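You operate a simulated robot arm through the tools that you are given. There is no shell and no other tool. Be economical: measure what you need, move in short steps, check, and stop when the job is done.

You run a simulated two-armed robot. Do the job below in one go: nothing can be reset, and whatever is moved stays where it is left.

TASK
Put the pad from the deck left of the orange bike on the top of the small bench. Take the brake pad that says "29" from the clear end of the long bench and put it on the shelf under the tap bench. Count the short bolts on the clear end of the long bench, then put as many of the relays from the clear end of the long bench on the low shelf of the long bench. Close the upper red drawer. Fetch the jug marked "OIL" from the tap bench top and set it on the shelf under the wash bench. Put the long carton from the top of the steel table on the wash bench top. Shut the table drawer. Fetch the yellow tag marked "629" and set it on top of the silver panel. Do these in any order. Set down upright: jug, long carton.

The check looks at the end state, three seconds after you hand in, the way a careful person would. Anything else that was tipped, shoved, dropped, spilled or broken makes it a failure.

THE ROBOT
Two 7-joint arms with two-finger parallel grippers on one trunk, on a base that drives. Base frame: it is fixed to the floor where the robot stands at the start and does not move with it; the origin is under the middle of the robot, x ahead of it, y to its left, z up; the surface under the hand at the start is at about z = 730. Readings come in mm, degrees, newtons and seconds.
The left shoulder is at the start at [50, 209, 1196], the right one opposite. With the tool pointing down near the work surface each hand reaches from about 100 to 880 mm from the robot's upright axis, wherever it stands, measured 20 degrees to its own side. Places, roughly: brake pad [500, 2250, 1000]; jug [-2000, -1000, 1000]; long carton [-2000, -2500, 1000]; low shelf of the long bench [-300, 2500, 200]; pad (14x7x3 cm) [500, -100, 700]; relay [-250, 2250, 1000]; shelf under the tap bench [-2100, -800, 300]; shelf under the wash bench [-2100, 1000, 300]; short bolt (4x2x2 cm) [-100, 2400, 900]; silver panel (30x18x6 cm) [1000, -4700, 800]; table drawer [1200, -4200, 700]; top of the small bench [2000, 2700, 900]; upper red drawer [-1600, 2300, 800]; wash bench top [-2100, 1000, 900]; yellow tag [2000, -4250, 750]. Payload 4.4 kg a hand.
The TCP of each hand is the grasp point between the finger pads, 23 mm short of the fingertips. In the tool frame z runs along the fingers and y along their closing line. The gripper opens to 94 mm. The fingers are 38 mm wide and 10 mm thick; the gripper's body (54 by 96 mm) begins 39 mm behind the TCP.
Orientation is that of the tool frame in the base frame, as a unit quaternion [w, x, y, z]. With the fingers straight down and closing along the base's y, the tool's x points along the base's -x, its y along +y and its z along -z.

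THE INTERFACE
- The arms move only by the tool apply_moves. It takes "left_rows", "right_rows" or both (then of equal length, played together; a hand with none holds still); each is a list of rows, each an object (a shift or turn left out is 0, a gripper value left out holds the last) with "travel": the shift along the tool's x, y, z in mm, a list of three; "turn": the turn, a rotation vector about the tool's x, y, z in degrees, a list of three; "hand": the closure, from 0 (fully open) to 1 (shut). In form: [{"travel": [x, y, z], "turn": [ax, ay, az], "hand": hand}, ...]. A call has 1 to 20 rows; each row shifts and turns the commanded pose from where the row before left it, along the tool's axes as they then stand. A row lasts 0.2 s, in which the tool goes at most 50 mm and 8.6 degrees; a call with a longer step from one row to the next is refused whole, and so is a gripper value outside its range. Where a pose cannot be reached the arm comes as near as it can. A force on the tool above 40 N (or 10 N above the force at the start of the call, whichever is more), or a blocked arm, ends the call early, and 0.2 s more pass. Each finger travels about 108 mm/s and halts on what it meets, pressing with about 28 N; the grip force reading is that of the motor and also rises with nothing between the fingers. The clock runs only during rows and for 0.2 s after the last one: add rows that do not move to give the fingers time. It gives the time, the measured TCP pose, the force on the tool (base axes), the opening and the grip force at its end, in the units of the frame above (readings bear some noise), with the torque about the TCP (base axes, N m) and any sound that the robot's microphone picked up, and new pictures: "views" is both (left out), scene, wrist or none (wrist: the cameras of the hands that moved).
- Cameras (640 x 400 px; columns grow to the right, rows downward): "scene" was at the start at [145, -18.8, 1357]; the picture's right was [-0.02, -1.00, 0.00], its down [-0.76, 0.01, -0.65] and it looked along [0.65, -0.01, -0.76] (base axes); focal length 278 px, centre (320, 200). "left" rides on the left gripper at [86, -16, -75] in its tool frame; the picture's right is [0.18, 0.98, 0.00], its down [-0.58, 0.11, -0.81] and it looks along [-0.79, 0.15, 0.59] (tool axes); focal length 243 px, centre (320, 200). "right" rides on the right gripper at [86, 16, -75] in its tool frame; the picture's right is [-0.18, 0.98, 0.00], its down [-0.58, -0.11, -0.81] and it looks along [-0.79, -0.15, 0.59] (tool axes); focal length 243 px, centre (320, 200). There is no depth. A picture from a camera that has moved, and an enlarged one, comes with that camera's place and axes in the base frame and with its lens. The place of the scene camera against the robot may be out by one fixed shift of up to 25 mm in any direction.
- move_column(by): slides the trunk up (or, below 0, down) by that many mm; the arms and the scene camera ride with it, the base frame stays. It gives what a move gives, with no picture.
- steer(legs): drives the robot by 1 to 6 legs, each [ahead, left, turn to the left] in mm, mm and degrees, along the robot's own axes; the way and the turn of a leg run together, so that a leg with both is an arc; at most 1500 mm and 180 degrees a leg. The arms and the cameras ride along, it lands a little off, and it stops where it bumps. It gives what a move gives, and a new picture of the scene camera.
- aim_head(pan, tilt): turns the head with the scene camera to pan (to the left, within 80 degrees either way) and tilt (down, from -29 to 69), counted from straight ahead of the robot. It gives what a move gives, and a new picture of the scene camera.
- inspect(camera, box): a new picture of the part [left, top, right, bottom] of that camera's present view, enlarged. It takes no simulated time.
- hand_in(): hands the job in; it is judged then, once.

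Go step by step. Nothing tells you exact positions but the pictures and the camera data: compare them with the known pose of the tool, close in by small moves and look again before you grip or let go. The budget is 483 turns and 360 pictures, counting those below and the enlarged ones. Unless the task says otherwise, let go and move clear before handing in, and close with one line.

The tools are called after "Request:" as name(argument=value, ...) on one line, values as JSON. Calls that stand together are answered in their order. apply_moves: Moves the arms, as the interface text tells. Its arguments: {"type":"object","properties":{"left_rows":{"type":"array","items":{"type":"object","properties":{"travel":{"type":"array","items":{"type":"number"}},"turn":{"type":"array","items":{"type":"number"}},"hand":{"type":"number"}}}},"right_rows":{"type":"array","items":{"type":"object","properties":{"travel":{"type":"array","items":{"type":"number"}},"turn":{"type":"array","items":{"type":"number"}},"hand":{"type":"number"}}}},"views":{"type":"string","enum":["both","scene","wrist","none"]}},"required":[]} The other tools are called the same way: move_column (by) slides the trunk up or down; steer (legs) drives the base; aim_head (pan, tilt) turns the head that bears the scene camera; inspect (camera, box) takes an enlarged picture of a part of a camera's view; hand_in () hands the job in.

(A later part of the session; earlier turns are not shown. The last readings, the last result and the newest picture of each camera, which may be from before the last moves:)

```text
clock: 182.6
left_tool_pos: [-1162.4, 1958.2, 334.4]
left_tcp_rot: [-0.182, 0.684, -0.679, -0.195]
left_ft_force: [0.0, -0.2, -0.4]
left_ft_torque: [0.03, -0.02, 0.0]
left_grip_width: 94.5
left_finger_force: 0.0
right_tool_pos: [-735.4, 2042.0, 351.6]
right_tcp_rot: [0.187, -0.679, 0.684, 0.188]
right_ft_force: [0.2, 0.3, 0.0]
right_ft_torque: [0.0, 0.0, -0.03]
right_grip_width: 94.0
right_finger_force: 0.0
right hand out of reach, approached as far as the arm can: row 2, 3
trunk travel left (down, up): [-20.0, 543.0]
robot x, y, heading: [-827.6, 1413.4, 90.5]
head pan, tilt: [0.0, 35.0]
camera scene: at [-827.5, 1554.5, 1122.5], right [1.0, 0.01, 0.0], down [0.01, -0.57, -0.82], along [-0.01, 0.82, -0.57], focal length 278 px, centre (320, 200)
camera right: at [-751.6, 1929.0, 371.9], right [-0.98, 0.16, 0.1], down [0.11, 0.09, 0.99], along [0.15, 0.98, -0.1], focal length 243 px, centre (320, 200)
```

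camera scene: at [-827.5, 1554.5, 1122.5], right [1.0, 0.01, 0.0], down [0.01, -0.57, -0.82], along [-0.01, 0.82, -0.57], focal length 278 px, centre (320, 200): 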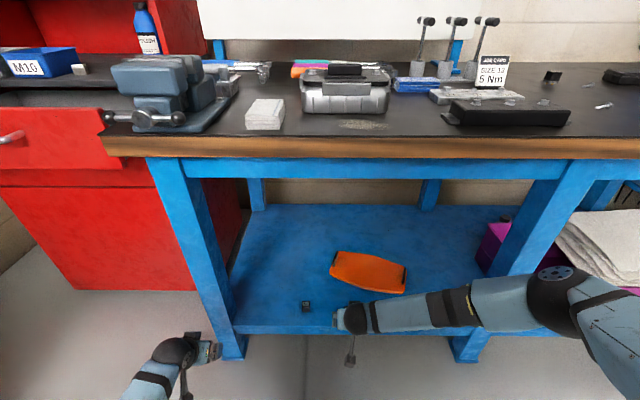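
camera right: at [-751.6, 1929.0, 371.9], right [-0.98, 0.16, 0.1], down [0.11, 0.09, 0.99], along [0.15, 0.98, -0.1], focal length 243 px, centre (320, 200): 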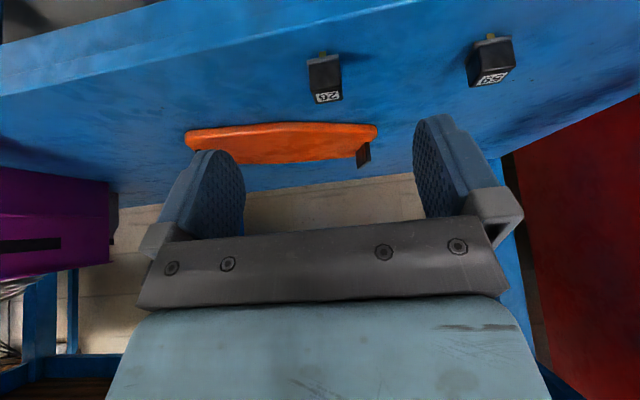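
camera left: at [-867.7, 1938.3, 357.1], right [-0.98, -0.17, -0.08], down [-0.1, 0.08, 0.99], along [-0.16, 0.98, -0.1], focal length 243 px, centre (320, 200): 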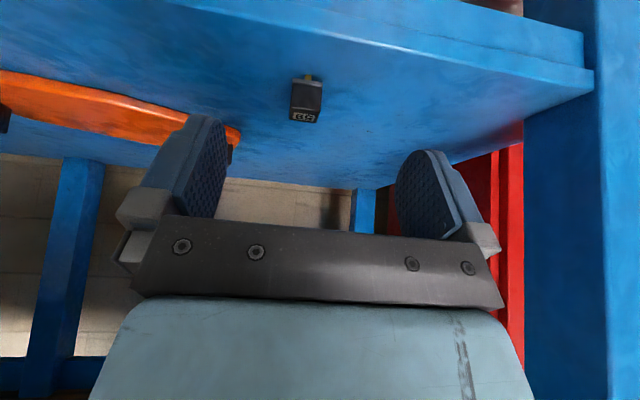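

Both relays stand on the low shelf. Next is the open upper red drawer: I'll back off, raise the trunk and look at it.

Request:
steer(legs=[[-350, 0, 0]])

Request:
move_column(by=350)

Request:
aim_head(pan=45, tilt=30)

```text
clock: 184.9
left_tool_pos: [-1158.4, 1618.7, 335.1]
left_tcp_rot: [-0.183, 0.683, -0.68, -0.194]
left_ft_force: [-0.2, 1.0, -0.4]
left_ft_torque: [-0.01, -0.02, -0.02]
left_grip_width: 93.9
left_finger_force: 0.1
right_tool_pos: [-730.2, 1699.7, 351.4]
right_tcp_rot: [0.188, -0.678, 0.686, 0.187]
right_ft_force: [0.0, -0.4, 0.9]
right_ft_torque: [0.02, -0.02, -0.04]
right_grip_width: 93.9
right_finger_force: 0.2
trunk travel left (down, up): [-20.0, 543.0]
robot x, y, heading: [-823.7, 1073.1, 90.2]
head pan, tilt: [0.0, 35.0]
camera scene: at [-824.4, 1212.9, 1122.5], right [1.0, 0.0, 0.0], down [0.0, -0.57, -0.82], along [0.0, 0.82, -0.57], focal length 278 px, centre (320, 200)
```

scene: 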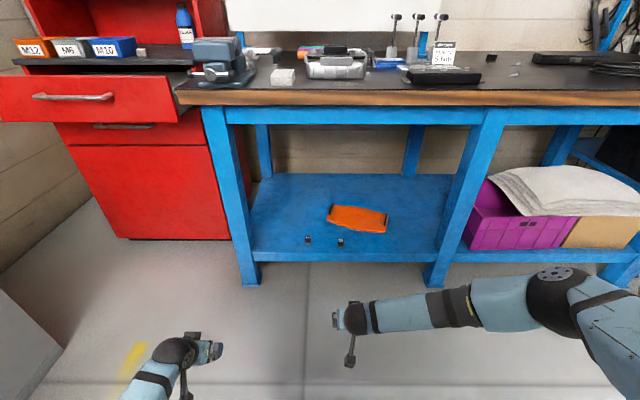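

```text
clock: 188.3
left_tool_pos: [-1158.8, 1618.1, 684.3]
left_tcp_rot: [-0.182, 0.683, -0.68, -0.194]
left_ft_force: [0.0, -0.5, -0.3]
left_ft_torque: [-0.01, 0.01, 0.01]
left_grip_width: 94.1
left_finger_force: 0.1
right_tool_pos: [-729.7, 1699.2, 699.7]
right_tcp_rot: [0.186, -0.679, 0.685, 0.188]
right_ft_force: [-0.4, -0.2, 0.4]
right_ft_torque: [-0.02, 0.03, 0.0]
right_grip_width: 94.2
right_finger_force: 0.1
trunk travel left (down, up): [-370.0, 193.0]
robot x, y, heading: [-825.1, 1077.7, 90.5]
head pan, tilt: [0.0, 35.0]
```

```text
clock: 189.4
left_tool_pos: [-1158.3, 1617.3, 686.2]
left_tcp_rot: [-0.183, 0.683, -0.68, -0.195]
left_ft_force: [0.6, 0.9, -0.6]
left_ft_torque: [0.03, 0.01, -0.02]
left_grip_width: 94.1
left_finger_force: 0.1
right_tool_pos: [-730.4, 1699.5, 700.6]
right_tcp_rot: [0.186, -0.678, 0.686, 0.188]
right_ft_force: [0.0, -0.7, -0.7]
right_ft_torque: [-0.03, 0.0, -0.04]
right_grip_width: 94.0
right_finger_force: 0.1
trunk travel left (down, up): [-370.0, 193.0]
robot x, y, heading: [-823.9, 1074.8, 90.1]
head pan, tilt: [45.0, 30.0]
camera scene: at [-887.7, 1188.3, 1480.3], right [0.7, 0.71, 0.0], down [0.35, -0.35, -0.87], along [-0.61, 0.61, -0.5], focal length 278 px, centre (320, 200)
```

scene: 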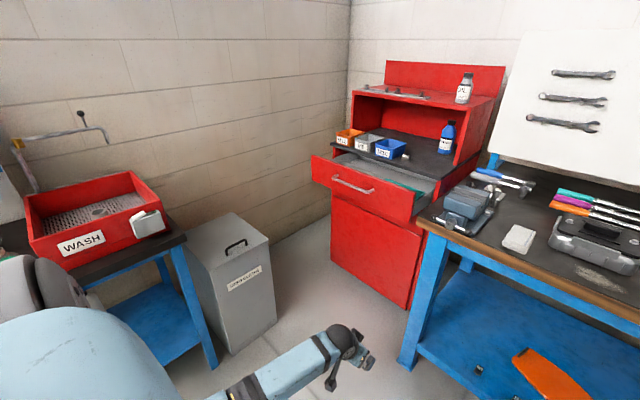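

The drawer handle is at about [-1606, 2120, 889]. I'll raise the left hand, point its fingers forward and close them, so I can push with the fingertips.

Request:
apply_moves(left_rows=[{"travel": [-21, 0, -37], "hand": 1}, {"travel": [-21, 0, -37]}, {"travel": [-21, 0, -37]}, {"travel": [-21, 0, -37]}, {"turn": [0, -7.9, 0]}, {"turn": [0, -7.9, 0]}, {"turn": [0, -7.9, 0]}, {"turn": [0, -7.9, 0]}, {"turn": [0, -7.9, 0]}, {"turn": [0, -7.9, 0]}, {"turn": [0, -7.9, 0]}], views="none")

Request:
steer(legs=[[0, 520, 0], [200, 0, 0]])

Request:
aim_head(pan=10, tilt=35)

```text
clock: 191.8
left_tool_pos: [-1154.3, 1614.2, 857.4]
left_tcp_rot: [0.477, -0.514, 0.518, 0.49]
left_ft_force: [0.9, 0.5, 0.7]
left_ft_torque: [0.04, -0.03, 0.0]
left_grip_width: 0.1
left_finger_force: 28.0
right_tool_pos: [-729.9, 1700.2, 701.8]
right_tcp_rot: [0.186, -0.678, 0.685, 0.189]
right_ft_force: [-0.3, -0.4, -0.3]
right_ft_torque: [0.01, -0.04, 0.0]
right_grip_width: 94.2
right_finger_force: 0.1
trunk travel left (down, up): [-370.0, 193.0]
robot x, y, heading: [-821.7, 1079.7, 90.4]
head pan, tilt: [45.0, 30.0]
```

```text
clock: 198.1
left_tool_pos: [-1679.1, 1815.5, 855.7]
left_tcp_rot: [0.478, -0.513, 0.519, 0.488]
left_ft_force: [-0.3, -0.7, -0.2]
left_ft_torque: [0.06, 0.03, -0.01]
left_grip_width: 0.2
left_finger_force: 27.9
right_tool_pos: [-1253.9, 1900.8, 700.0]
right_tcp_rot: [0.187, -0.677, 0.686, 0.187]
right_ft_force: [-0.8, 0.2, -0.8]
right_ft_torque: [-0.01, -0.04, -0.03]
right_grip_width: 94.0
right_finger_force: 0.0
trunk travel left (down, up): [-370.0, 193.0]
robot x, y, heading: [-1345.4, 1273.5, 90.1]
head pan, tilt: [45.0, 30.0]
camera scene: at [-1412.6, 1390.4, 1480.2], right [0.71, 0.71, 0.0], down [0.35, -0.35, -0.87], along [-0.61, 0.61, -0.5], focal length 278 px, centre (320, 200)
```

scene: 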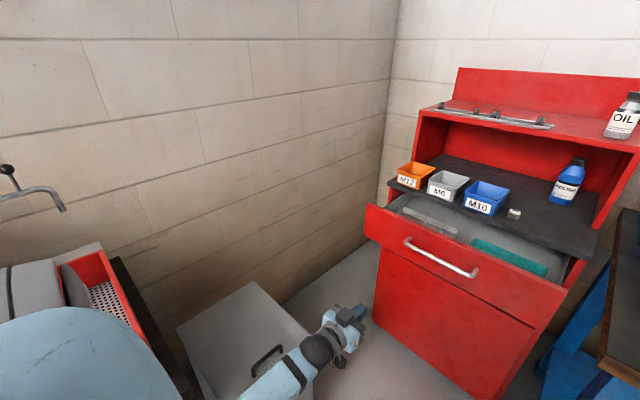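

```text
clock: 199.2
left_tool_pos: [-1679.0, 1817.3, 856.0]
left_tcp_rot: [0.478, -0.514, 0.518, 0.489]
left_ft_force: [-0.1, -0.6, -0.2]
left_ft_torque: [0.01, 0.04, 0.01]
left_grip_width: 0.0
left_finger_force: 27.9
right_tool_pos: [-1254.9, 1901.1, 701.6]
right_tcp_rot: [0.187, -0.677, 0.686, 0.188]
right_ft_force: [-0.2, -0.6, -0.2]
right_ft_torque: [0.04, -0.01, 0.01]
right_grip_width: 94.1
right_finger_force: 0.1
trunk travel left (down, up): [-370.0, 193.0]
robot x, y, heading: [-1347.4, 1278.1, 90.4]
head pan, tilt: [10.0, 35.0]
camera scene: at [-1364.1, 1412.6, 1472.5], right [0.98, 0.18, 0.0], down [0.1, -0.56, -0.82], along [-0.15, 0.81, -0.57], focal length 278 px, centre (320, 200)
```

scene: 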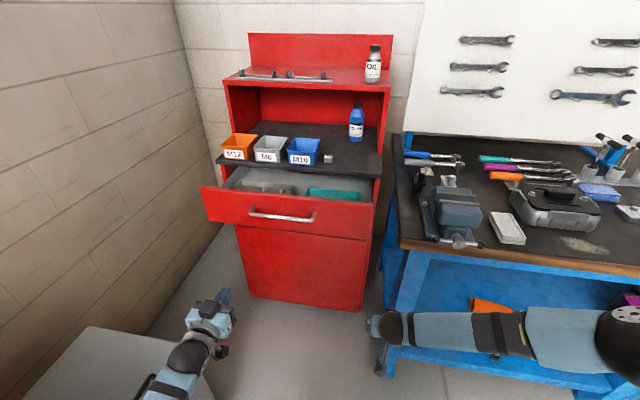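

I'll retract the right hand from the bench and line the left fingertips up on the drawer's centre.

Request:
apply_moves(right_rows=[{"travel": [16.6, 0, -42.6]}, {"travel": [16.6, 0, -42.6]}, {"travel": [16.6, 0, -42.6]}, {"travel": [16.6, 0, -42.6]}, {"travel": [16.6, 0, -42.6]}, {"travel": [16.6, 0, -42.6]}, {"travel": [16.6, 0, -42.6]}], left_rows=[{"travel": [0, -25, 0]}, {"travel": [0, -25, 0]}, {"travel": [0, -25, 0]}, {}, {}, {}, {}], views="none")

Request:
steer(legs=[[220, 0, 0]])

```text
clock: 200.8
left_tool_pos: [-1604.9, 1816.7, 855.1]
left_tcp_rot: [0.478, -0.514, 0.518, 0.489]
left_ft_force: [0.0, 0.2, -0.1]
left_ft_torque: [-0.02, -0.02, -0.03]
left_grip_width: 0.0
left_finger_force: 27.6
right_tool_pos: [-1254.9, 1646.5, 899.2]
right_tcp_rot: [0.188, -0.678, 0.685, 0.188]
right_ft_force: [0.4, 0.6, 0.3]
right_ft_torque: [-0.02, -0.01, -0.02]
right_grip_width: 94.1
right_finger_force: 0.0
trunk travel left (down, up): [-370.0, 193.0]
robot x, y, heading: [-1344.7, 1271.9, 90.1]
head pan, tilt: [10.0, 35.0]
```

```text
clock: 202.4
left_tool_pos: [-1606.7, 2038.9, 854.7]
left_tcp_rot: [0.477, -0.514, 0.52, 0.488]
left_ft_force: [-0.1, 0.2, -1.3]
left_ft_torque: [0.01, 0.01, -0.03]
left_grip_width: 0.0
left_finger_force: 28.0
right_tool_pos: [-1256.4, 1869.8, 897.3]
right_tcp_rot: [0.187, -0.678, 0.686, 0.187]
right_ft_force: [-0.1, -0.1, -0.5]
right_ft_torque: [0.02, -0.01, 0.03]
right_grip_width: 94.1
right_finger_force: 0.0
trunk travel left (down, up): [-370.0, 193.0]
robot x, y, heading: [-1348.4, 1496.9, 90.1]
head pan, tilt: [10.0, 35.0]
camera scene: at [-1364.6, 1634.3, 1472.4], right [0.98, 0.18, 0.0], down [0.1, -0.57, -0.82], along [-0.14, 0.81, -0.57], focal length 278 px, centre (320, 200)
```

scene: 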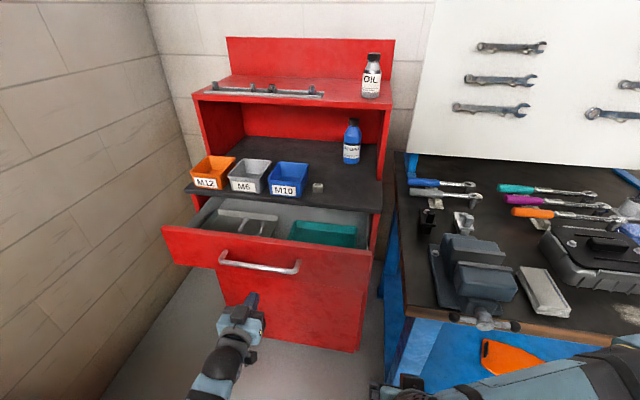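

The fingertips are just under the handle line. I'll lower them 20 mm and push the panel.

Request:
apply_moves(left_rows=[{"travel": [20, 0, 0]}, {"travel": [0, 0, 30]}, {"travel": [0, 0, 30]}, {"travel": [0, 0, 25]}, {"travel": [0, 0, 20]}, {"travel": [0, 0, 20]}, {"travel": [0, 0, 20]}], views="scene")

```text
clock: 204.0
left_tool_pos: [-1606.2, 2182.0, 823.9]
left_tcp_rot: [0.477, -0.514, 0.519, 0.489]
left_ft_force: [-0.6, 0.3, -0.1]
left_ft_torque: [-0.01, 0.01, 0.0]
left_grip_width: 0.1
left_finger_force: 27.7
right_tool_pos: [-1255.8, 1868.9, 898.6]
right_tcp_rot: [0.187, -0.678, 0.686, 0.188]
right_ft_force: [0.1, 0.5, -0.1]
right_ft_torque: [0.01, -0.04, 0.04]
right_grip_width: 93.9
right_finger_force: 0.1
trunk travel left (down, up): [-370.0, 193.0]
robot x, y, heading: [-1349.1, 1500.8, 90.0]
head pan, tilt: [10.0, 35.0]
camera scene: at [-1364.6, 1634.5, 1472.4], right [0.98, 0.18, 0.0], down [0.1, -0.57, -0.82], along [-0.14, 0.81, -0.57], focal length 278 px, centre (320, 200)
```

scene: 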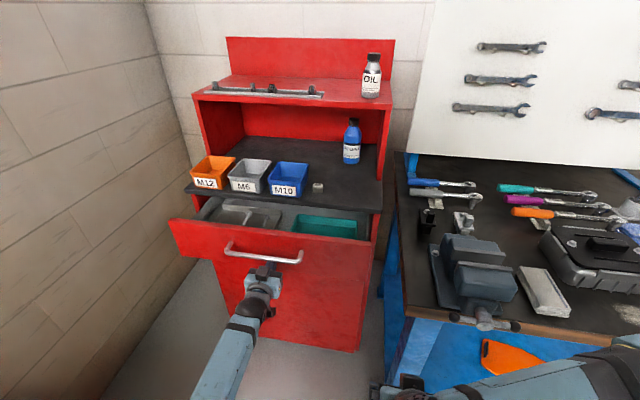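

The drawer is sliding in. Continuing to push until it stops.

Request:
apply_moves(left_rows=[{"travel": [-2, 0, 25]}, {"travel": [-2, 0, 25]}, {"travel": [-2, 0, 25]}, {"travel": [-2, 0, 20]}, {"travel": [-2, 0, 20]}, {"travel": [-2, 0, 20]}, {"travel": [-2, 0, 15]}, {"travel": [0, 0, 15]}, {"travel": [0, 0, 15]}, {"travel": [0, 0, 15]}, {"travel": [0, 0, 15]}, {"travel": [0, 0, 15]}], views="scene")

```text
clock: 205.7
left_tool_pos: [-1606.8, 2329.4, 829.6]
left_tcp_rot: [0.479, -0.513, 0.517, 0.49]
left_ft_force: [1.1, -23.8, 10.5]
left_ft_torque: [0.71, 0.09, -0.09]
left_grip_width: 0.0
left_finger_force: 28.6
right_tool_pos: [-1256.7, 1868.6, 899.5]
right_tcp_rot: [0.187, -0.678, 0.686, 0.188]
right_ft_force: [-0.8, 0.3, -1.1]
right_ft_torque: [-0.01, -0.04, -0.01]
right_grip_width: 94.2
right_finger_force: 0.1
trunk travel left (down, up): [-370.0, 193.0]
robot x, y, heading: [-1347.7, 1496.9, 90.4]
head pan, tilt: [10.0, 35.0]
stopped in row 8 (left hand): the force on the tool passed its limit at 107 N (the readings are from after the stop); the commanded pose is now the measured one
camera scene: at [-1364.7, 1632.7, 1472.7], right [0.98, 0.18, 0.0], down [0.1, -0.56, -0.82], along [-0.14, 0.81, -0.57], focal length 278 px, centre (320, 200)
```

scene: 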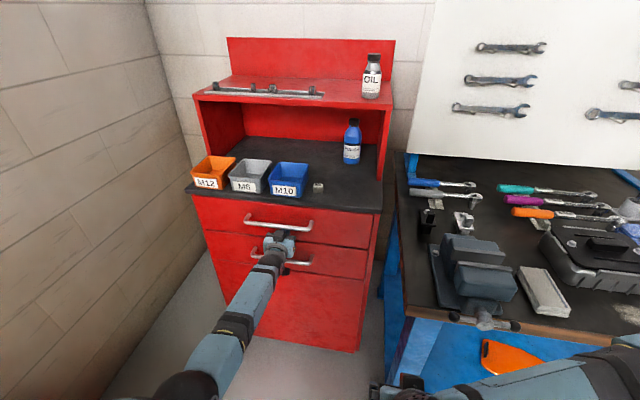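

The drawer is shut. Backing the left hand out and checking that it stays closed.

Request:
apply_moves(left_rows=[{"travel": [0, 0, -40]}, {"travel": [0, 0, -45]}, {"travel": [0, 0, -45]}, {"travel": [0, 0, -45]}, {"travel": [0, 0, -45]}], views="none")

Request:
steer(legs=[[-250, 0, 0], [0, -900, 0], [0, -900, 0]])

Request:
aim_head(pan=60, tilt=20)

Request:
aim_head(pan=0, tilt=35)

```text
clock: 206.9
left_tool_pos: [-1602.4, 2107.4, 844.2]
left_tcp_rot: [0.479, -0.513, 0.518, 0.489]
left_ft_force: [-0.2, -0.1, 1.6]
left_ft_torque: [-0.03, -0.01, 0.0]
left_grip_width: 0.0
left_finger_force: 28.5
right_tool_pos: [-1255.8, 1868.1, 899.4]
right_tcp_rot: [0.188, -0.678, 0.685, 0.189]
right_ft_force: [-0.3, -0.1, 0.1]
right_ft_torque: [0.0, 0.01, 0.0]
right_grip_width: 94.2
right_finger_force: 0.1
trunk travel left (down, up): [-370.0, 193.0]
robot x, y, heading: [-1350.0, 1494.2, 90.1]
head pan, tilt: [10.0, 35.0]
```

```text
clock: 224.5
left_tool_pos: [190.8, 1878.4, 843.0]
left_tcp_rot: [-0.472, 0.52, -0.512, -0.495]
left_ft_force: [-0.2, -0.4, -0.1]
left_ft_torque: [-0.01, 0.02, 0.0]
left_grip_width: 0.1
left_finger_force: 28.1
right_tool_pos: [545.0, 1646.3, 898.2]
right_tcp_rot: [-0.184, 0.686, -0.678, -0.19]
right_ft_force: [0.1, -0.1, 0.3]
right_ft_torque: [0.0, 0.02, 0.02]
right_grip_width: 94.1
right_finger_force: 0.1
trunk travel left (down, up): [-370.0, 193.0]
robot x, y, heading: [461.6, 1270.1, 91.7]
head pan, tilt: [10.0, 35.0]
camera scene: at [441.2, 1407.8, 1472.5], right [0.98, 0.2, 0.0], down [0.11, -0.56, -0.82], along [-0.16, 0.8, -0.57], focal length 278 px, centre (320, 200)
```

scene: 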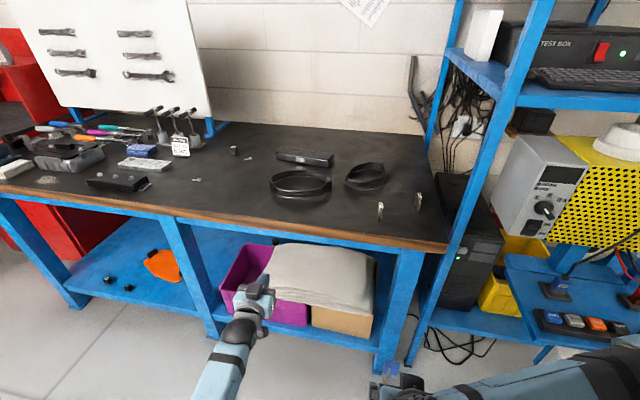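

```text
clock: 225.7
left_tool_pos: [192.2, 1878.2, 842.6]
left_tcp_rot: [-0.472, 0.52, -0.512, -0.495]
left_ft_force: [0.3, 0.5, 0.6]
left_ft_torque: [-0.01, -0.01, 0.01]
left_grip_width: 0.0
left_finger_force: 27.6
right_tool_pos: [543.9, 1645.4, 898.5]
right_tcp_rot: [-0.184, 0.686, -0.678, -0.19]
right_ft_force: [0.2, 0.3, 0.3]
right_ft_torque: [-0.01, 0.02, 0.02]
right_grip_width: 93.9
right_finger_force: 0.1
trunk travel left (down, up): [-370.0, 193.0]
robot x, y, heading: [461.3, 1271.3, 91.7]
head pan, tilt: [60.0, 20.0]
camera scene: at [376.9, 1366.0, 1496.4], right [0.48, 0.88, 0.0], down [0.3, -0.16, -0.94], along [-0.83, 0.45, -0.34], focal length 278 px, centre (320, 200)
```

scene: 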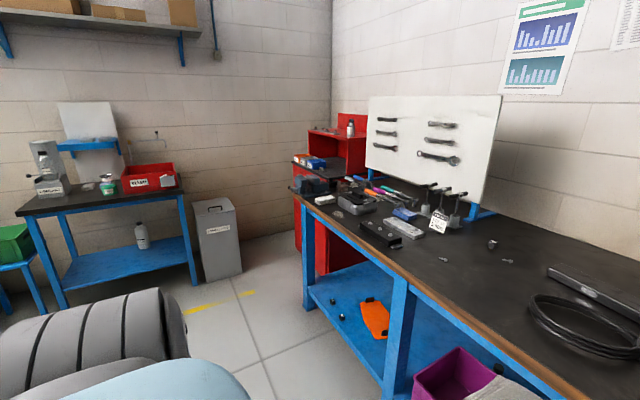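

```text
clock: 227.0
left_tool_pos: [192.0, 1879.3, 843.7]
left_tcp_rot: [-0.472, 0.52, -0.513, -0.494]
left_ft_force: [-0.3, 0.0, -0.5]
left_ft_torque: [0.01, 0.03, 0.05]
left_grip_width: 0.2
left_finger_force: 28.0
right_tool_pos: [544.0, 1645.7, 898.3]
right_tcp_rot: [-0.184, 0.686, -0.678, -0.189]
right_ft_force: [0.8, -0.5, 0.1]
right_ft_torque: [0.01, -0.02, -0.01]
right_grip_width: 94.0
right_finger_force: 0.1
trunk travel left (down, up): [-370.0, 193.0]
robot x, y, heading: [460.0, 1271.6, 91.6]
head pan, tilt: [0.0, 35.0]
camera scene: at [456.3, 1409.6, 1472.6], right [1.0, 0.03, 0.0], down [0.02, -0.57, -0.82], along [-0.02, 0.82, -0.57], focal length 278 px, centre (320, 200)
```

scene: 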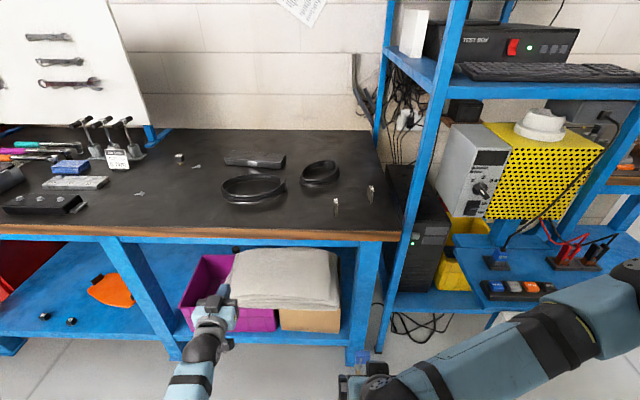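

The drawer is closed. Now for brake pad "29" at about [612, 2216]: I'll raise the trunk, move up to the bench and use the chance to look down at the clear end.

Request:
move_column(by=190)

Request:
steer(legs=[[0, 110, -1.6], [180, 0, 0]])

Request:
aim_head(pan=0, tilt=42)

```text
clock: 229.1
left_tool_pos: [193.9, 1878.3, 1033.6]
left_tcp_rot: [-0.472, 0.52, -0.512, -0.495]
left_ft_force: [-0.2, 0.5, 0.1]
left_ft_torque: [-0.02, 0.01, 0.01]
left_grip_width: 0.0
left_finger_force: 27.8
right_tool_pos: [543.7, 1644.6, 1089.5]
right_tcp_rot: [-0.185, 0.686, -0.677, -0.191]
right_ft_force: [0.3, 0.4, -0.5]
right_ft_torque: [-0.03, 0.03, 0.0]
right_grip_width: 93.9
right_finger_force: 0.0
trunk travel left (down, up): [-560.0, 3.0]
robot x, y, heading: [461.4, 1267.6, 91.6]
head pan, tilt: [0.0, 35.0]
```

```text
clock: 231.8
left_tool_pos: [99.9, 2062.6, 1033.3]
left_tcp_rot: [0.479, -0.512, 0.519, 0.488]
left_ft_force: [0.0, -0.2, 0.3]
left_ft_torque: [0.03, 0.01, 0.01]
left_grip_width: 0.0
left_finger_force: 27.5
right_tool_pos: [444.4, 1818.6, 1088.9]
right_tcp_rot: [0.188, -0.676, 0.687, 0.188]
right_ft_force: [-0.4, -0.3, -0.3]
right_ft_torque: [-0.02, 0.03, -0.03]
right_grip_width: 93.9
right_finger_force: 0.0
trunk travel left (down, up): [-560.0, 3.0]
robot x, y, heading: [348.2, 1447.2, 89.7]
head pan, tilt: [0.0, 35.0]
camera scene: at [350.2, 1586.0, 1662.7], right [1.0, 0.0, 0.0], down [0.0, -0.57, -0.82], along [0.0, 0.82, -0.57], focal length 278 px, centre (320, 200)
```

scene: 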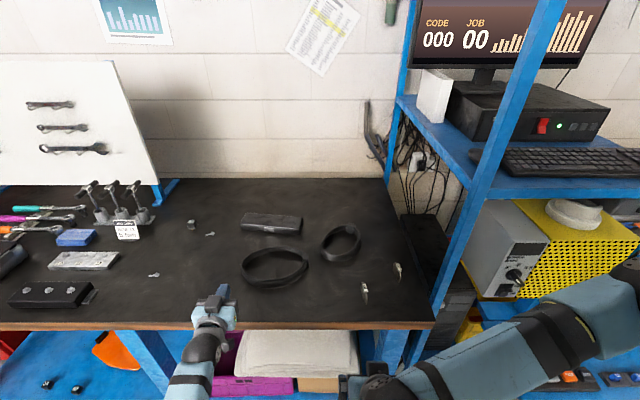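

```text
clock: 232.5
left_tool_pos: [99.9, 2063.8, 1031.1]
left_tcp_rot: [0.479, -0.512, 0.52, 0.487]
left_ft_force: [-1.4, -0.6, 0.0]
left_ft_torque: [-0.02, 0.01, -0.03]
left_grip_width: 0.0
left_finger_force: 28.1
right_tool_pos: [444.7, 1820.4, 1088.0]
right_tcp_rot: [0.188, -0.676, 0.688, 0.186]
right_ft_force: [1.1, 0.3, -1.2]
right_ft_torque: [0.0, 0.02, 0.05]
right_grip_width: 94.2
right_finger_force: 0.0
trunk travel left (down, up): [-560.0, 3.0]
robot x, y, heading: [347.5, 1448.0, 89.9]
head pan, tilt: [0.0, 42.0]
camera scene: at [350.3, 1583.2, 1652.0], right [1.0, 0.0, 0.0], down [0.0, -0.67, -0.74], along [0.0, 0.74, -0.67], focal length 278 px, centre (320, 200)
```

scene: 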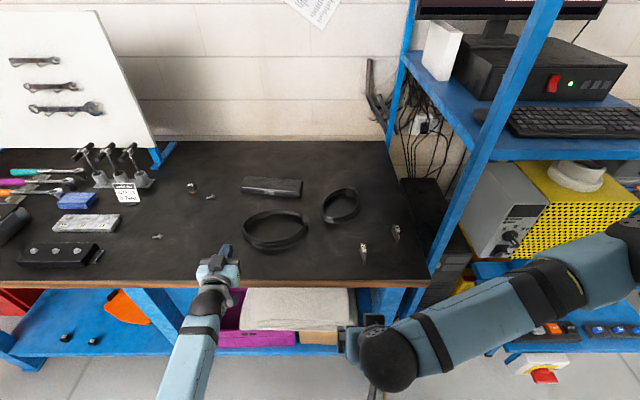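

Request:
inspect(camera="scene", box=[180, 140, 420, 270])

Request:
inspect(camera="scene", box=[345, 210, 415, 270])

```text
2.67 times, centred on (300, 205) of scene
camera zoom: at [350.3, 1583.2, 1652.0], right [1.0, 0.0, 0.0], down [0.0, -0.67, -0.74], along [0.0, 0.74, -0.67], focal length 742 px, centre (373, 187)
```

zoom: 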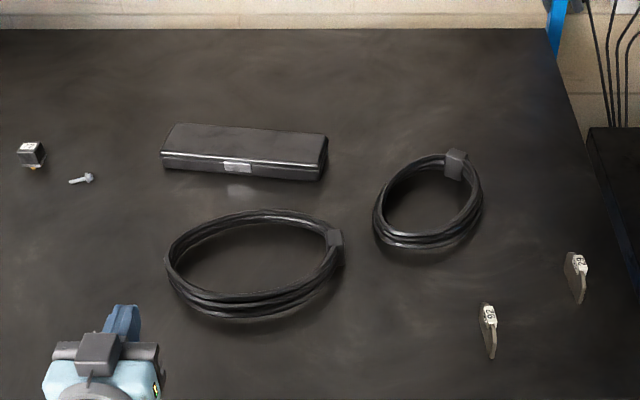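

```text
6.67 times, centred on (380, 240) of scene
camera zoom: at [350.3, 1583.2, 1652.0], right [1.0, 0.0, 0.0], down [0.0, -0.67, -0.74], along [0.0, 0.74, -0.67], focal length 1854 px, centre (-80, -67)
```

zoom: 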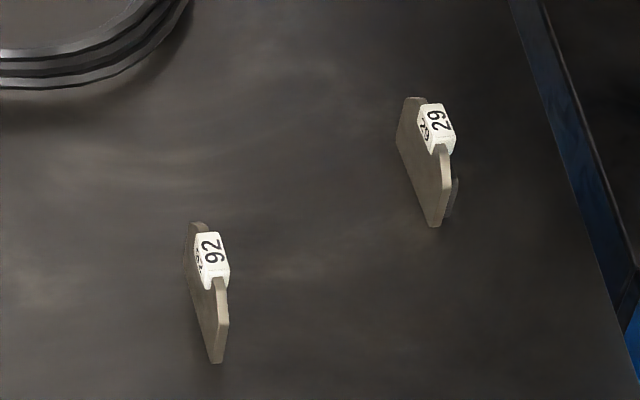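

There are two short bolts and nothing else on the clear end, so two relays was right. The right-hand brake pad is "29", at about [603, 2199] and yawed about 12°. Bringing the right hand toward it.

Request:
apply_moves(right_rows=[{"travel": [-30.5, -17.6, 23.8]}, {"travel": [-30.5, -17.6, 23.8]}, {"travel": [-30.5, -17.6, 23.8]}, {"travel": [-30.5, -17.6, 23.8]}, {"travel": [-30.5, -17.6, 23.8]}, {"travel": [-30.5, -17.6, 23.8]}, {"travel": [-30.5, -17.6, 23.8]}, {"travel": [-30.5, -17.6, 23.8]}, {"travel": [-30.5, -17.6, 23.8]}, {"turn": [-3, 0, -5.2]}, {"turn": [-3, 0, -5.2]}], views="both")

```text
clock: 234.9
left_tool_pos: [99.2, 2062.4, 1033.8]
left_tcp_rot: [0.479, -0.512, 0.519, 0.488]
left_ft_force: [0.3, -0.5, -0.2]
left_ft_torque: [-0.01, -0.01, 0.02]
left_grip_width: 0.0
left_finger_force: 28.1
right_tool_pos: [607.9, 2161.6, 1043.0]
right_tcp_rot: [-0.169, 0.745, -0.612, -0.205]
right_ft_force: [-0.2, 0.0, -0.6]
right_ft_torque: [0.04, 0.0, 0.02]
right_grip_width: 94.0
right_finger_force: 0.0
trunk travel left (down, up): [-560.0, 3.0]
robot x, y, heading: [348.8, 1447.4, 90.2]
head pan, tilt: [0.0, 42.0]
camera scene: at [350.6, 1582.4, 1652.0], right [1.0, 0.0, 0.0], down [0.0, -0.67, -0.74], along [0.0, 0.74, -0.67], focal length 278 px, centre (320, 200)
camera right: at [614.9, 2047.6, 1063.7], right [-0.99, -0.03, 0.1], down [0.09, 0.11, 0.99], along [-0.04, 0.99, -0.1], focal length 243 px, centre (320, 200)
```

scene: 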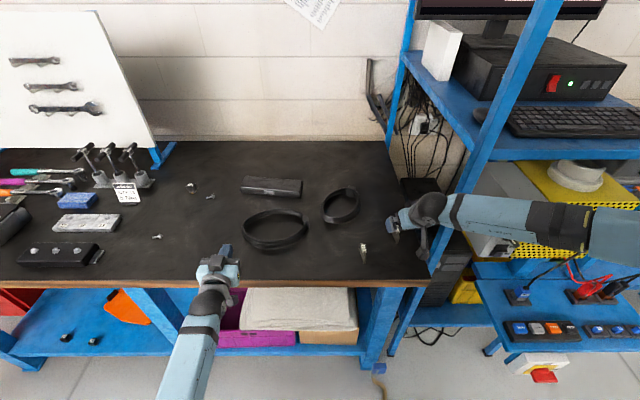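
right: 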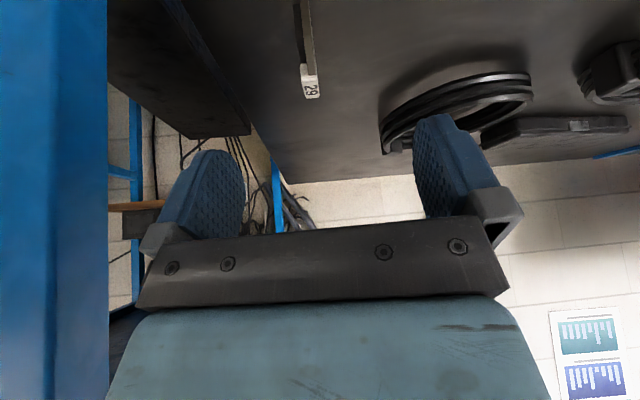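

The right wrist would come too close to the rack post here. I'll retract it and use the left hand instead, with the base moved right so the left arm approaches from the free side.

Request:
apply_moves(right_rows=[{"turn": [3, 0, 5.2]}, {"turn": [3, 0, 5.2]}, {"travel": [30.5, 17.6, -23.8]}, {"travel": [30.5, 17.6, -23.8]}, {"travel": [30.5, 17.6, -23.8]}, {"travel": [30.5, 17.6, -23.8]}, {"travel": [30.5, 17.6, -23.8]}, {"travel": [30.5, 17.6, -23.8]}, {"travel": [30.5, 17.6, -23.8]}, {"travel": [30.5, 17.6, -23.8]}, {"travel": [30.5, 17.6, -23.8]}, {"travel": [15, 17, -10]}], left_rows=[{"turn": [0, 7.9, 0], "hand": 0}, {"turn": [0, 7.9, 0]}, {"turn": [0, 7.9, 0]}, {"turn": [0, 7.9, 0]}, {"turn": [0, 7.9, 0]}, {"turn": [0, 7.9, 0]}, {"turn": [0, 7.9, 0]}, {"travel": [-10, 0, -17]}, {"travel": [-10, 0, -17]}, {"travel": [-10, 0, -17]}, {"travel": [-10, 0, -17]}, {}], views="none")

Request:
steer(legs=[[0, -340, 0]])

```text
clock: 237.5
left_tool_pos: [101.6, 2061.6, 1112.2]
left_tcp_rot: [0.184, -0.68, 0.683, 0.194]
left_ft_force: [-0.2, -0.4, 0.3]
left_ft_torque: [-0.05, 0.01, 0.01]
left_grip_width: 93.8
left_finger_force: 0.1
right_tool_pos: [429.1, 1801.2, 1088.3]
right_tcp_rot: [0.188, -0.676, 0.688, 0.187]
right_ft_force: [-0.7, 0.1, -0.5]
right_ft_torque: [0.02, -0.05, 0.01]
right_grip_width: 94.0
right_finger_force: 0.1
trunk travel left (down, up): [-560.0, 3.0]
robot x, y, heading: [352.5, 1447.8, 89.6]
head pan, tilt: [0.0, 42.0]
```

```text
clock: 241.1
left_tool_pos: [446.5, 2060.8, 1111.1]
left_tcp_rot: [0.184, -0.68, 0.683, 0.194]
left_ft_force: [0.2, -0.7, 0.3]
left_ft_torque: [-0.01, 0.01, -0.02]
left_grip_width: 94.2
left_finger_force: 0.1
right_tool_pos: [772.5, 1800.3, 1090.0]
right_tcp_rot: [0.188, -0.675, 0.689, 0.186]
right_ft_force: [-0.5, 0.4, -0.4]
right_ft_torque: [0.02, 0.01, -0.01]
right_grip_width: 94.0
right_finger_force: 0.1
trunk travel left (down, up): [-560.0, 3.0]
robot x, y, heading: [695.1, 1445.1, 89.8]
head pan, tilt: [0.0, 42.0]
camera scene: at [694.4, 1581.0, 1652.0], right [1.0, 0.0, 0.0], down [0.0, -0.67, -0.74], along [0.0, 0.74, -0.67], focal length 278 px, centre (320, 200)
```

scene: 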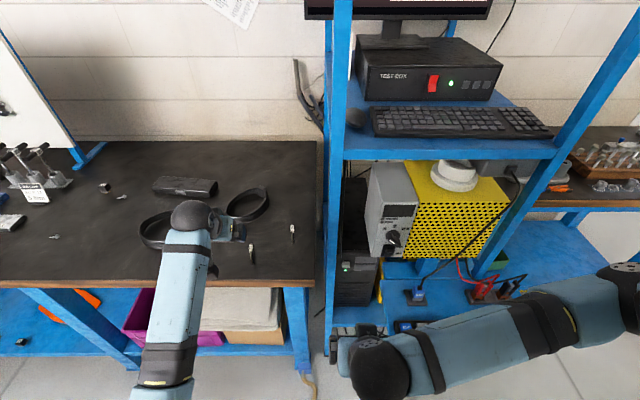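

Request:
apply_moves(left_rows=[{"travel": [-11, -31.4, 22.7]}, {"travel": [-11, -31.4, 22.7]}, {"travel": [-11, -31.4, 22.7]}, {"travel": [-11, -31.4, 22.7]}, {"travel": [-11, -31.4, 22.7]}, {"turn": [-3, 0, -5.2]}, {"turn": [-3, 0, -5.2]}], views="both")

```text
clock: 242.9
left_tool_pos: [570.4, 2171.3, 1030.7]
left_tcp_rot: [-0.15, 0.749, -0.603, -0.231]
left_ft_force: [-0.4, -0.7, -0.4]
left_ft_torque: [0.0, 0.03, -0.02]
left_grip_width: 94.0
left_finger_force: 0.1
right_tool_pos: [774.0, 1799.0, 1090.2]
right_tcp_rot: [0.187, -0.675, 0.689, 0.186]
right_ft_force: [-0.1, -0.2, 0.0]
right_ft_torque: [-0.02, 0.01, 0.0]
right_grip_width: 93.9
right_finger_force: 0.1
trunk travel left (down, up): [-560.0, 3.0]
robot x, y, heading: [694.8, 1449.7, 89.8]
head pan, tilt: [0.0, 42.0]
stopped in row 7 (left hand): the arm was blocked; the commanded pose is now the measured one
camera scene: at [694.6, 1581.0, 1652.0], right [1.0, 0.0, 0.0], down [0.0, -0.67, -0.74], along [0.0, 0.74, -0.67], focal length 278 px, centre (320, 200)
camera left: at [612.6, 2065.3, 1050.4], right [-0.92, -0.38, -0.04], down [-0.07, 0.06, 1.0], along [-0.37, 0.92, -0.08], focal length 243 px, centre (320, 200)
```

scene: 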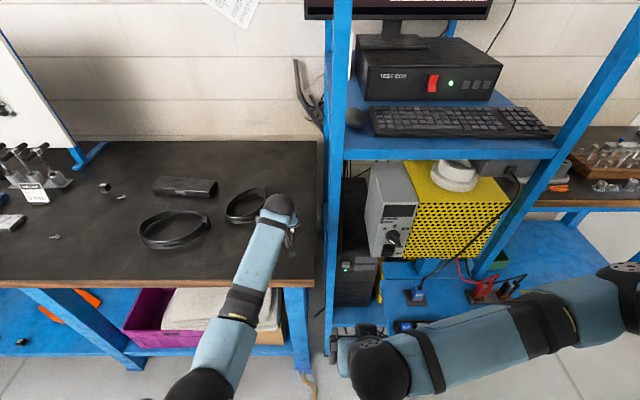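
left: 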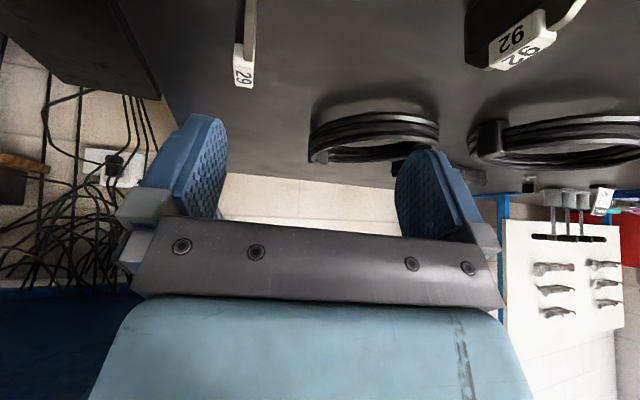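

The arm got blocked reaching across its own body. I'll pull the left hand back, shift the base further right and re-approach.

Request:
apply_moves(left_rows=[{"turn": [3, 0, 5.2], "travel": [0, 0, -20]}, {"turn": [3, 0, 5.2], "travel": [10, 30, -20]}, {"travel": [10, 30, -20]}, {"travel": [10, 30, -20]}, {"travel": [10, 30, -20]}], views="none")

Request:
steer(legs=[[0, -130, 0]])

```text
clock: 244.1
left_tool_pos: [460.5, 2077.8, 1104.2]
left_tcp_rot: [-0.169, 0.682, -0.68, -0.21]
left_ft_force: [0.2, 0.6, 0.7]
left_ft_torque: [0.01, 0.0, 0.0]
left_grip_width: 94.0
left_finger_force: 0.0
right_tool_pos: [772.9, 1799.5, 1090.7]
right_tcp_rot: [0.189, -0.675, 0.688, 0.187]
right_ft_force: [-0.2, -0.9, 0.3]
right_ft_torque: [-0.02, -0.02, -0.01]
right_grip_width: 94.1
right_finger_force: 0.0
trunk travel left (down, up): [-560.0, 3.0]
robot x, y, heading: [693.1, 1449.8, 89.9]
head pan, tilt: [0.0, 42.0]
```

```text
clock: 245.9
left_tool_pos: [589.5, 2077.5, 1105.0]
left_tcp_rot: [-0.168, 0.683, -0.679, -0.21]
left_ft_force: [0.0, 0.2, 0.2]
left_ft_torque: [-0.01, 0.01, -0.03]
left_grip_width: 93.8
left_finger_force: 0.2
right_tool_pos: [900.8, 1799.7, 1090.5]
right_tcp_rot: [0.187, -0.677, 0.687, 0.187]
right_ft_force: [-0.6, -0.2, 0.5]
right_ft_torque: [-0.02, -0.02, -0.03]
right_grip_width: 94.0
right_finger_force: 0.0
trunk travel left (down, up): [-560.0, 3.0]
robot x, y, heading: [817.4, 1447.9, 89.8]
head pan, tilt: [0.0, 42.0]
camera scene: at [822.6, 1580.6, 1652.0], right [1.0, 0.0, 0.0], down [0.0, -0.67, -0.74], along [0.0, 0.74, -0.67], focal length 278 px, centre (320, 200)
```

scene: 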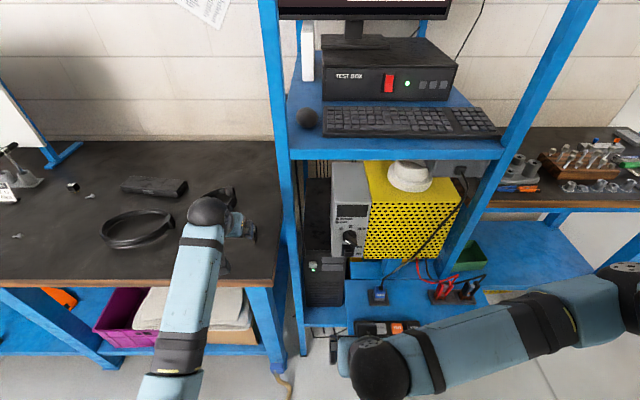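

Request:
apply_moves(left_rows=[{"turn": [3.75, 0, 0]}, {"turn": [-3, 0, -5.2]}, {"turn": [-3, 0, -5.2]}, {"travel": [-12, -10.3, 34]}, {"travel": [-12, -10.3, 34]}, {"travel": [-12, -10.3, 34]}], views="both")

```text
clock: 247.3
left_tool_pos: [604.0, 2167.7, 1035.5]
left_tcp_rot: [-0.169, 0.746, -0.611, -0.204]
left_ft_force: [-0.3, 0.6, 0.4]
left_ft_torque: [0.0, -0.02, 0.01]
left_grip_width: 93.9
left_finger_force: 0.1
right_tool_pos: [901.1, 1800.5, 1088.9]
right_tcp_rot: [0.187, -0.676, 0.687, 0.188]
right_ft_force: [-0.5, -0.2, -0.1]
right_ft_torque: [0.02, 0.04, 0.01]
right_grip_width: 93.6
right_finger_force: 0.0
trunk travel left (down, up): [-560.0, 3.0]
robot x, y, heading: [823.4, 1448.2, 89.9]
head pan, tilt: [0.0, 42.0]
camera scene: at [823.1, 1582.0, 1651.9], right [1.0, 0.0, 0.0], down [0.0, -0.67, -0.74], along [0.0, 0.74, -0.67], focal length 278 px, centre (320, 200)
camera left: at [642.5, 2061.1, 1055.8], right [-0.93, -0.35, -0.1], down [-0.13, 0.06, 0.99], along [-0.34, 0.94, -0.1], focal length 243 px, centre (320, 200)
```

scene: 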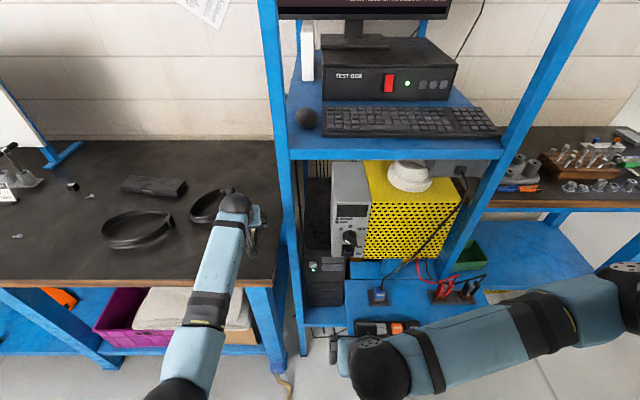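
left: 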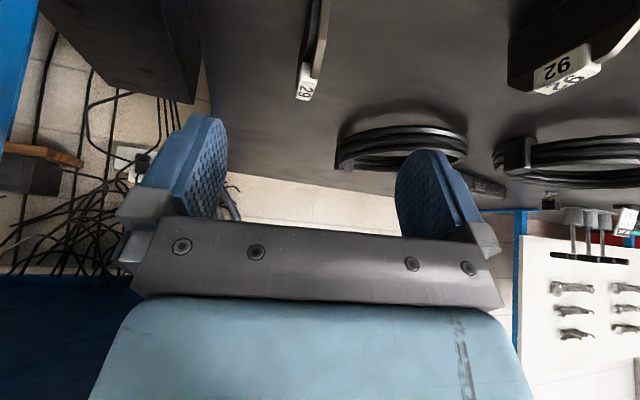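

The plate is edge-on between the fingers. I'll descend onto it and grip.

Request:
apply_moves(left_rows=[{"travel": [6, -1.8, 30]}, {"travel": [6, -1.8, 30]}, {"travel": [5.5, -1.8, 29]}, {}, {"hand": 0.5}, {"hand": 1}, {"hand": 1}, {"hand": 1}, {"hand": 1}], views="both")

```text
clock: 249.3
left_tool_pos: [603.5, 2198.4, 950.6]
left_tcp_rot: [-0.17, 0.745, -0.611, -0.205]
left_ft_force: [-0.5, -0.4, 0.7]
left_ft_torque: [0.01, 0.02, 0.04]
left_grip_width: 10.8
left_finger_force: 28.5
right_tool_pos: [900.8, 1801.8, 1090.3]
right_tcp_rot: [0.187, -0.677, 0.687, 0.187]
right_ft_force: [0.2, -0.4, -0.6]
right_ft_torque: [0.01, -0.01, 0.0]
right_grip_width: 94.2
right_finger_force: 0.1
trunk travel left (down, up): [-560.0, 3.0]
robot x, y, heading: [822.6, 1445.6, 89.8]
head pan, tilt: [0.0, 42.0]
camera scene: at [823.0, 1580.6, 1652.0], right [1.0, 0.0, 0.0], down [0.0, -0.67, -0.74], along [0.0, 0.74, -0.67], focal length 278 px, centre (320, 200)
camera left: at [641.4, 2091.1, 971.2], right [-0.93, -0.35, -0.1], down [-0.13, 0.06, 0.99], along [-0.34, 0.94, -0.1], focal length 243 px, centre (320, 200)
```

scene: 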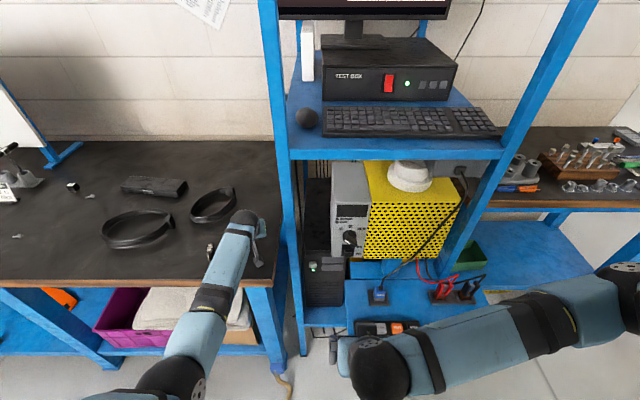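
left: 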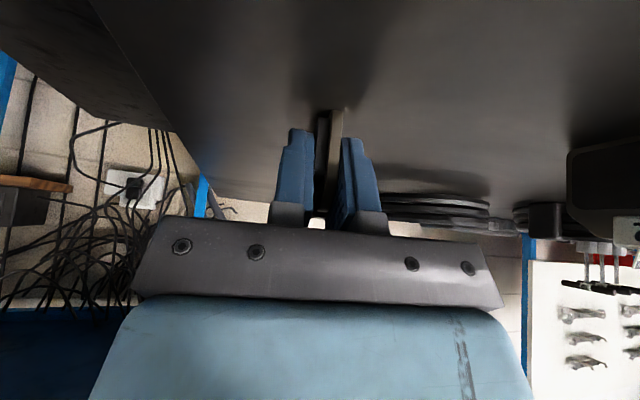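

Gripped (10.8 mm thick). Lifting the brake pad and drawing back from the bench.

Request:
apply_moves(left_rows=[{"travel": [-10, 0, -17]}, {"travel": [-20, 0, -34]}, {"travel": [-20, 0, -34]}, {"travel": [-20, 0, -34]}, {"travel": [36, 0, -21]}, {"travel": [36, 0, -21]}, {"travel": [36, 0, -21]}, {"travel": [36, 0, -21]}, {"travel": [36, 0, -21]}, {"travel": [36, 0, -21]}, {"turn": [3, 0, 5.2]}, {"turn": [3, 0, 5.2]}], views="wrist")

Request:
steer(legs=[[-100, 0, 0], [0, 1400, 0], [-400, 0, 0], [0, 0, 90]])

Request:
aim_head(pan=0, tilt=25)

Request:
aim_head(pan=50, tilt=25)

```text
clock: 251.2
left_tool_pos: [609.3, 2080.5, 1188.3]
left_tcp_rot: [-0.222, 0.724, -0.585, -0.29]
left_ft_force: [0.7, -0.1, -0.9]
left_ft_torque: [-0.05, 0.02, -0.03]
left_grip_width: 10.6
left_finger_force: 28.3
right_tool_pos: [901.3, 1799.3, 1089.2]
right_tcp_rot: [0.189, -0.676, 0.688, 0.187]
right_ft_force: [-0.1, -0.9, 0.7]
right_ft_torque: [0.02, -0.01, -0.01]
right_grip_width: 93.9
right_finger_force: 0.0
trunk travel left (down, up): [-560.0, 3.0]
robot x, y, heading: [820.1, 1448.5, 90.0]
head pan, tilt: [0.0, 42.0]
stopped in row 9 (left hand): the arm was blocked; the commanded pose is now the measured one
camera left: at [649.1, 1973.6, 1185.6], right [-0.93, -0.34, -0.11], down [-0.06, -0.14, 0.99], along [-0.35, 0.93, 0.11], focal length 243 px, centre (320, 200)
```

left: 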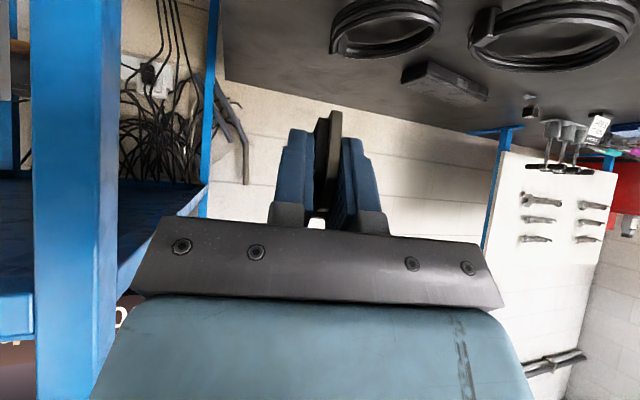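

```text
clock: 270.6
left_tool_pos: [-1214.1, 673.7, 1188.0]
left_tcp_rot: [0.057, 0.923, 0.121, -0.36]
left_ft_force: [-0.1, 1.0, -1.6]
left_ft_torque: [0.0, 0.01, 0.02]
left_grip_width: 10.2
left_finger_force: 28.3
right_tool_pos: [-948.1, 980.3, 1088.3]
right_tcp_rot: [0.007, 0.964, 0.016, -0.265]
right_ft_force: [0.3, 0.1, 1.1]
right_ft_torque: [-0.01, -0.01, -0.02]
right_grip_width: 93.7
right_finger_force: 0.0
trunk travel left (down, up): [-560.0, 3.0]
robot x, y, heading: [-594.5, 916.5, -176.9]
head pan, tilt: [0.0, 42.0]
camera scene: at [-742.5, 895.2, 1652.0], right [-0.05, 1.0, 0.0], down [0.67, 0.03, -0.74], along [-0.74, -0.04, -0.67], focal length 278 px, centre (320, 200)
```

scene: 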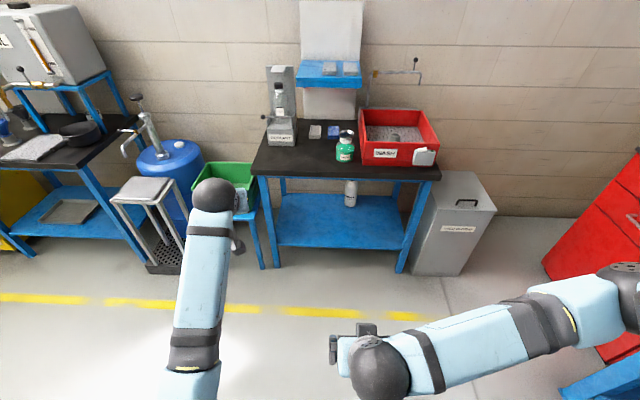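

```text
clock: 271.4
left_tool_pos: [-1214.6, 674.4, 1187.3]
left_tcp_rot: [0.056, 0.924, 0.121, -0.359]
left_ft_force: [-0.2, 0.6, -1.0]
left_ft_torque: [0.04, -0.01, -0.03]
left_grip_width: 10.6
left_finger_force: 27.4
right_tool_pos: [-948.7, 979.7, 1089.0]
right_tcp_rot: [0.006, 0.964, 0.016, -0.264]
right_ft_force: [0.2, -0.3, -0.6]
right_ft_torque: [-0.03, 0.01, -0.03]
right_grip_width: 94.1
right_finger_force: 0.1
trunk travel left (down, up): [-560.0, 3.0]
robot x, y, heading: [-594.3, 920.5, -177.1]
head pan, tilt: [0.0, 25.0]
camera scene: at [-751.0, 894.7, 1678.2], right [-0.05, 1.0, 0.0], down [0.42, 0.02, -0.91], along [-0.9, -0.04, -0.42], focal length 278 px, centre (320, 200)
```

scene: 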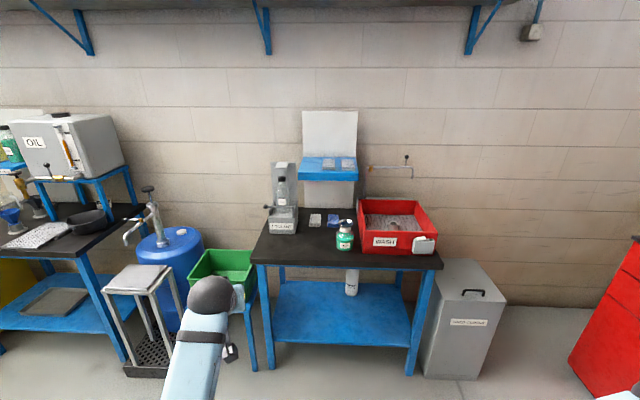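

```text
clock: 272.6
left_tool_pos: [-1213.5, 672.7, 1188.8]
left_tcp_rot: [0.057, 0.923, 0.122, -0.36]
left_ft_force: [-0.3, 0.5, -2.0]
left_ft_torque: [-0.01, 0.01, 0.01]
left_grip_width: 10.8
left_finger_force: 28.0
right_tool_pos: [-949.2, 980.2, 1088.4]
right_tcp_rot: [0.007, 0.964, 0.017, -0.265]
right_ft_force: [-0.1, 0.0, 0.3]
right_ft_torque: [0.02, -0.04, 0.01]
right_grip_width: 94.1
right_finger_force: 0.1
trunk travel left (down, up): [-560.0, 3.0]
robot x, y, heading: [-590.4, 917.2, -177.1]
head pan, tilt: [50.0, 25.0]
camera scene: at [-714.7, 825.9, 1678.3], right [-0.8, 0.6, 0.0], down [0.26, 0.34, -0.91], along [-0.55, -0.72, -0.42], focal length 278 px, centre (320, 200)
```

scene: 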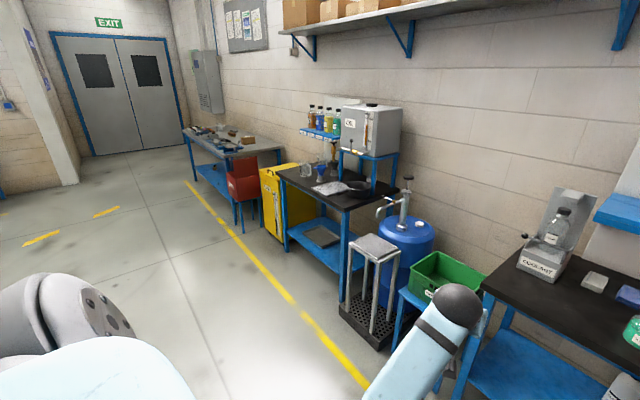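

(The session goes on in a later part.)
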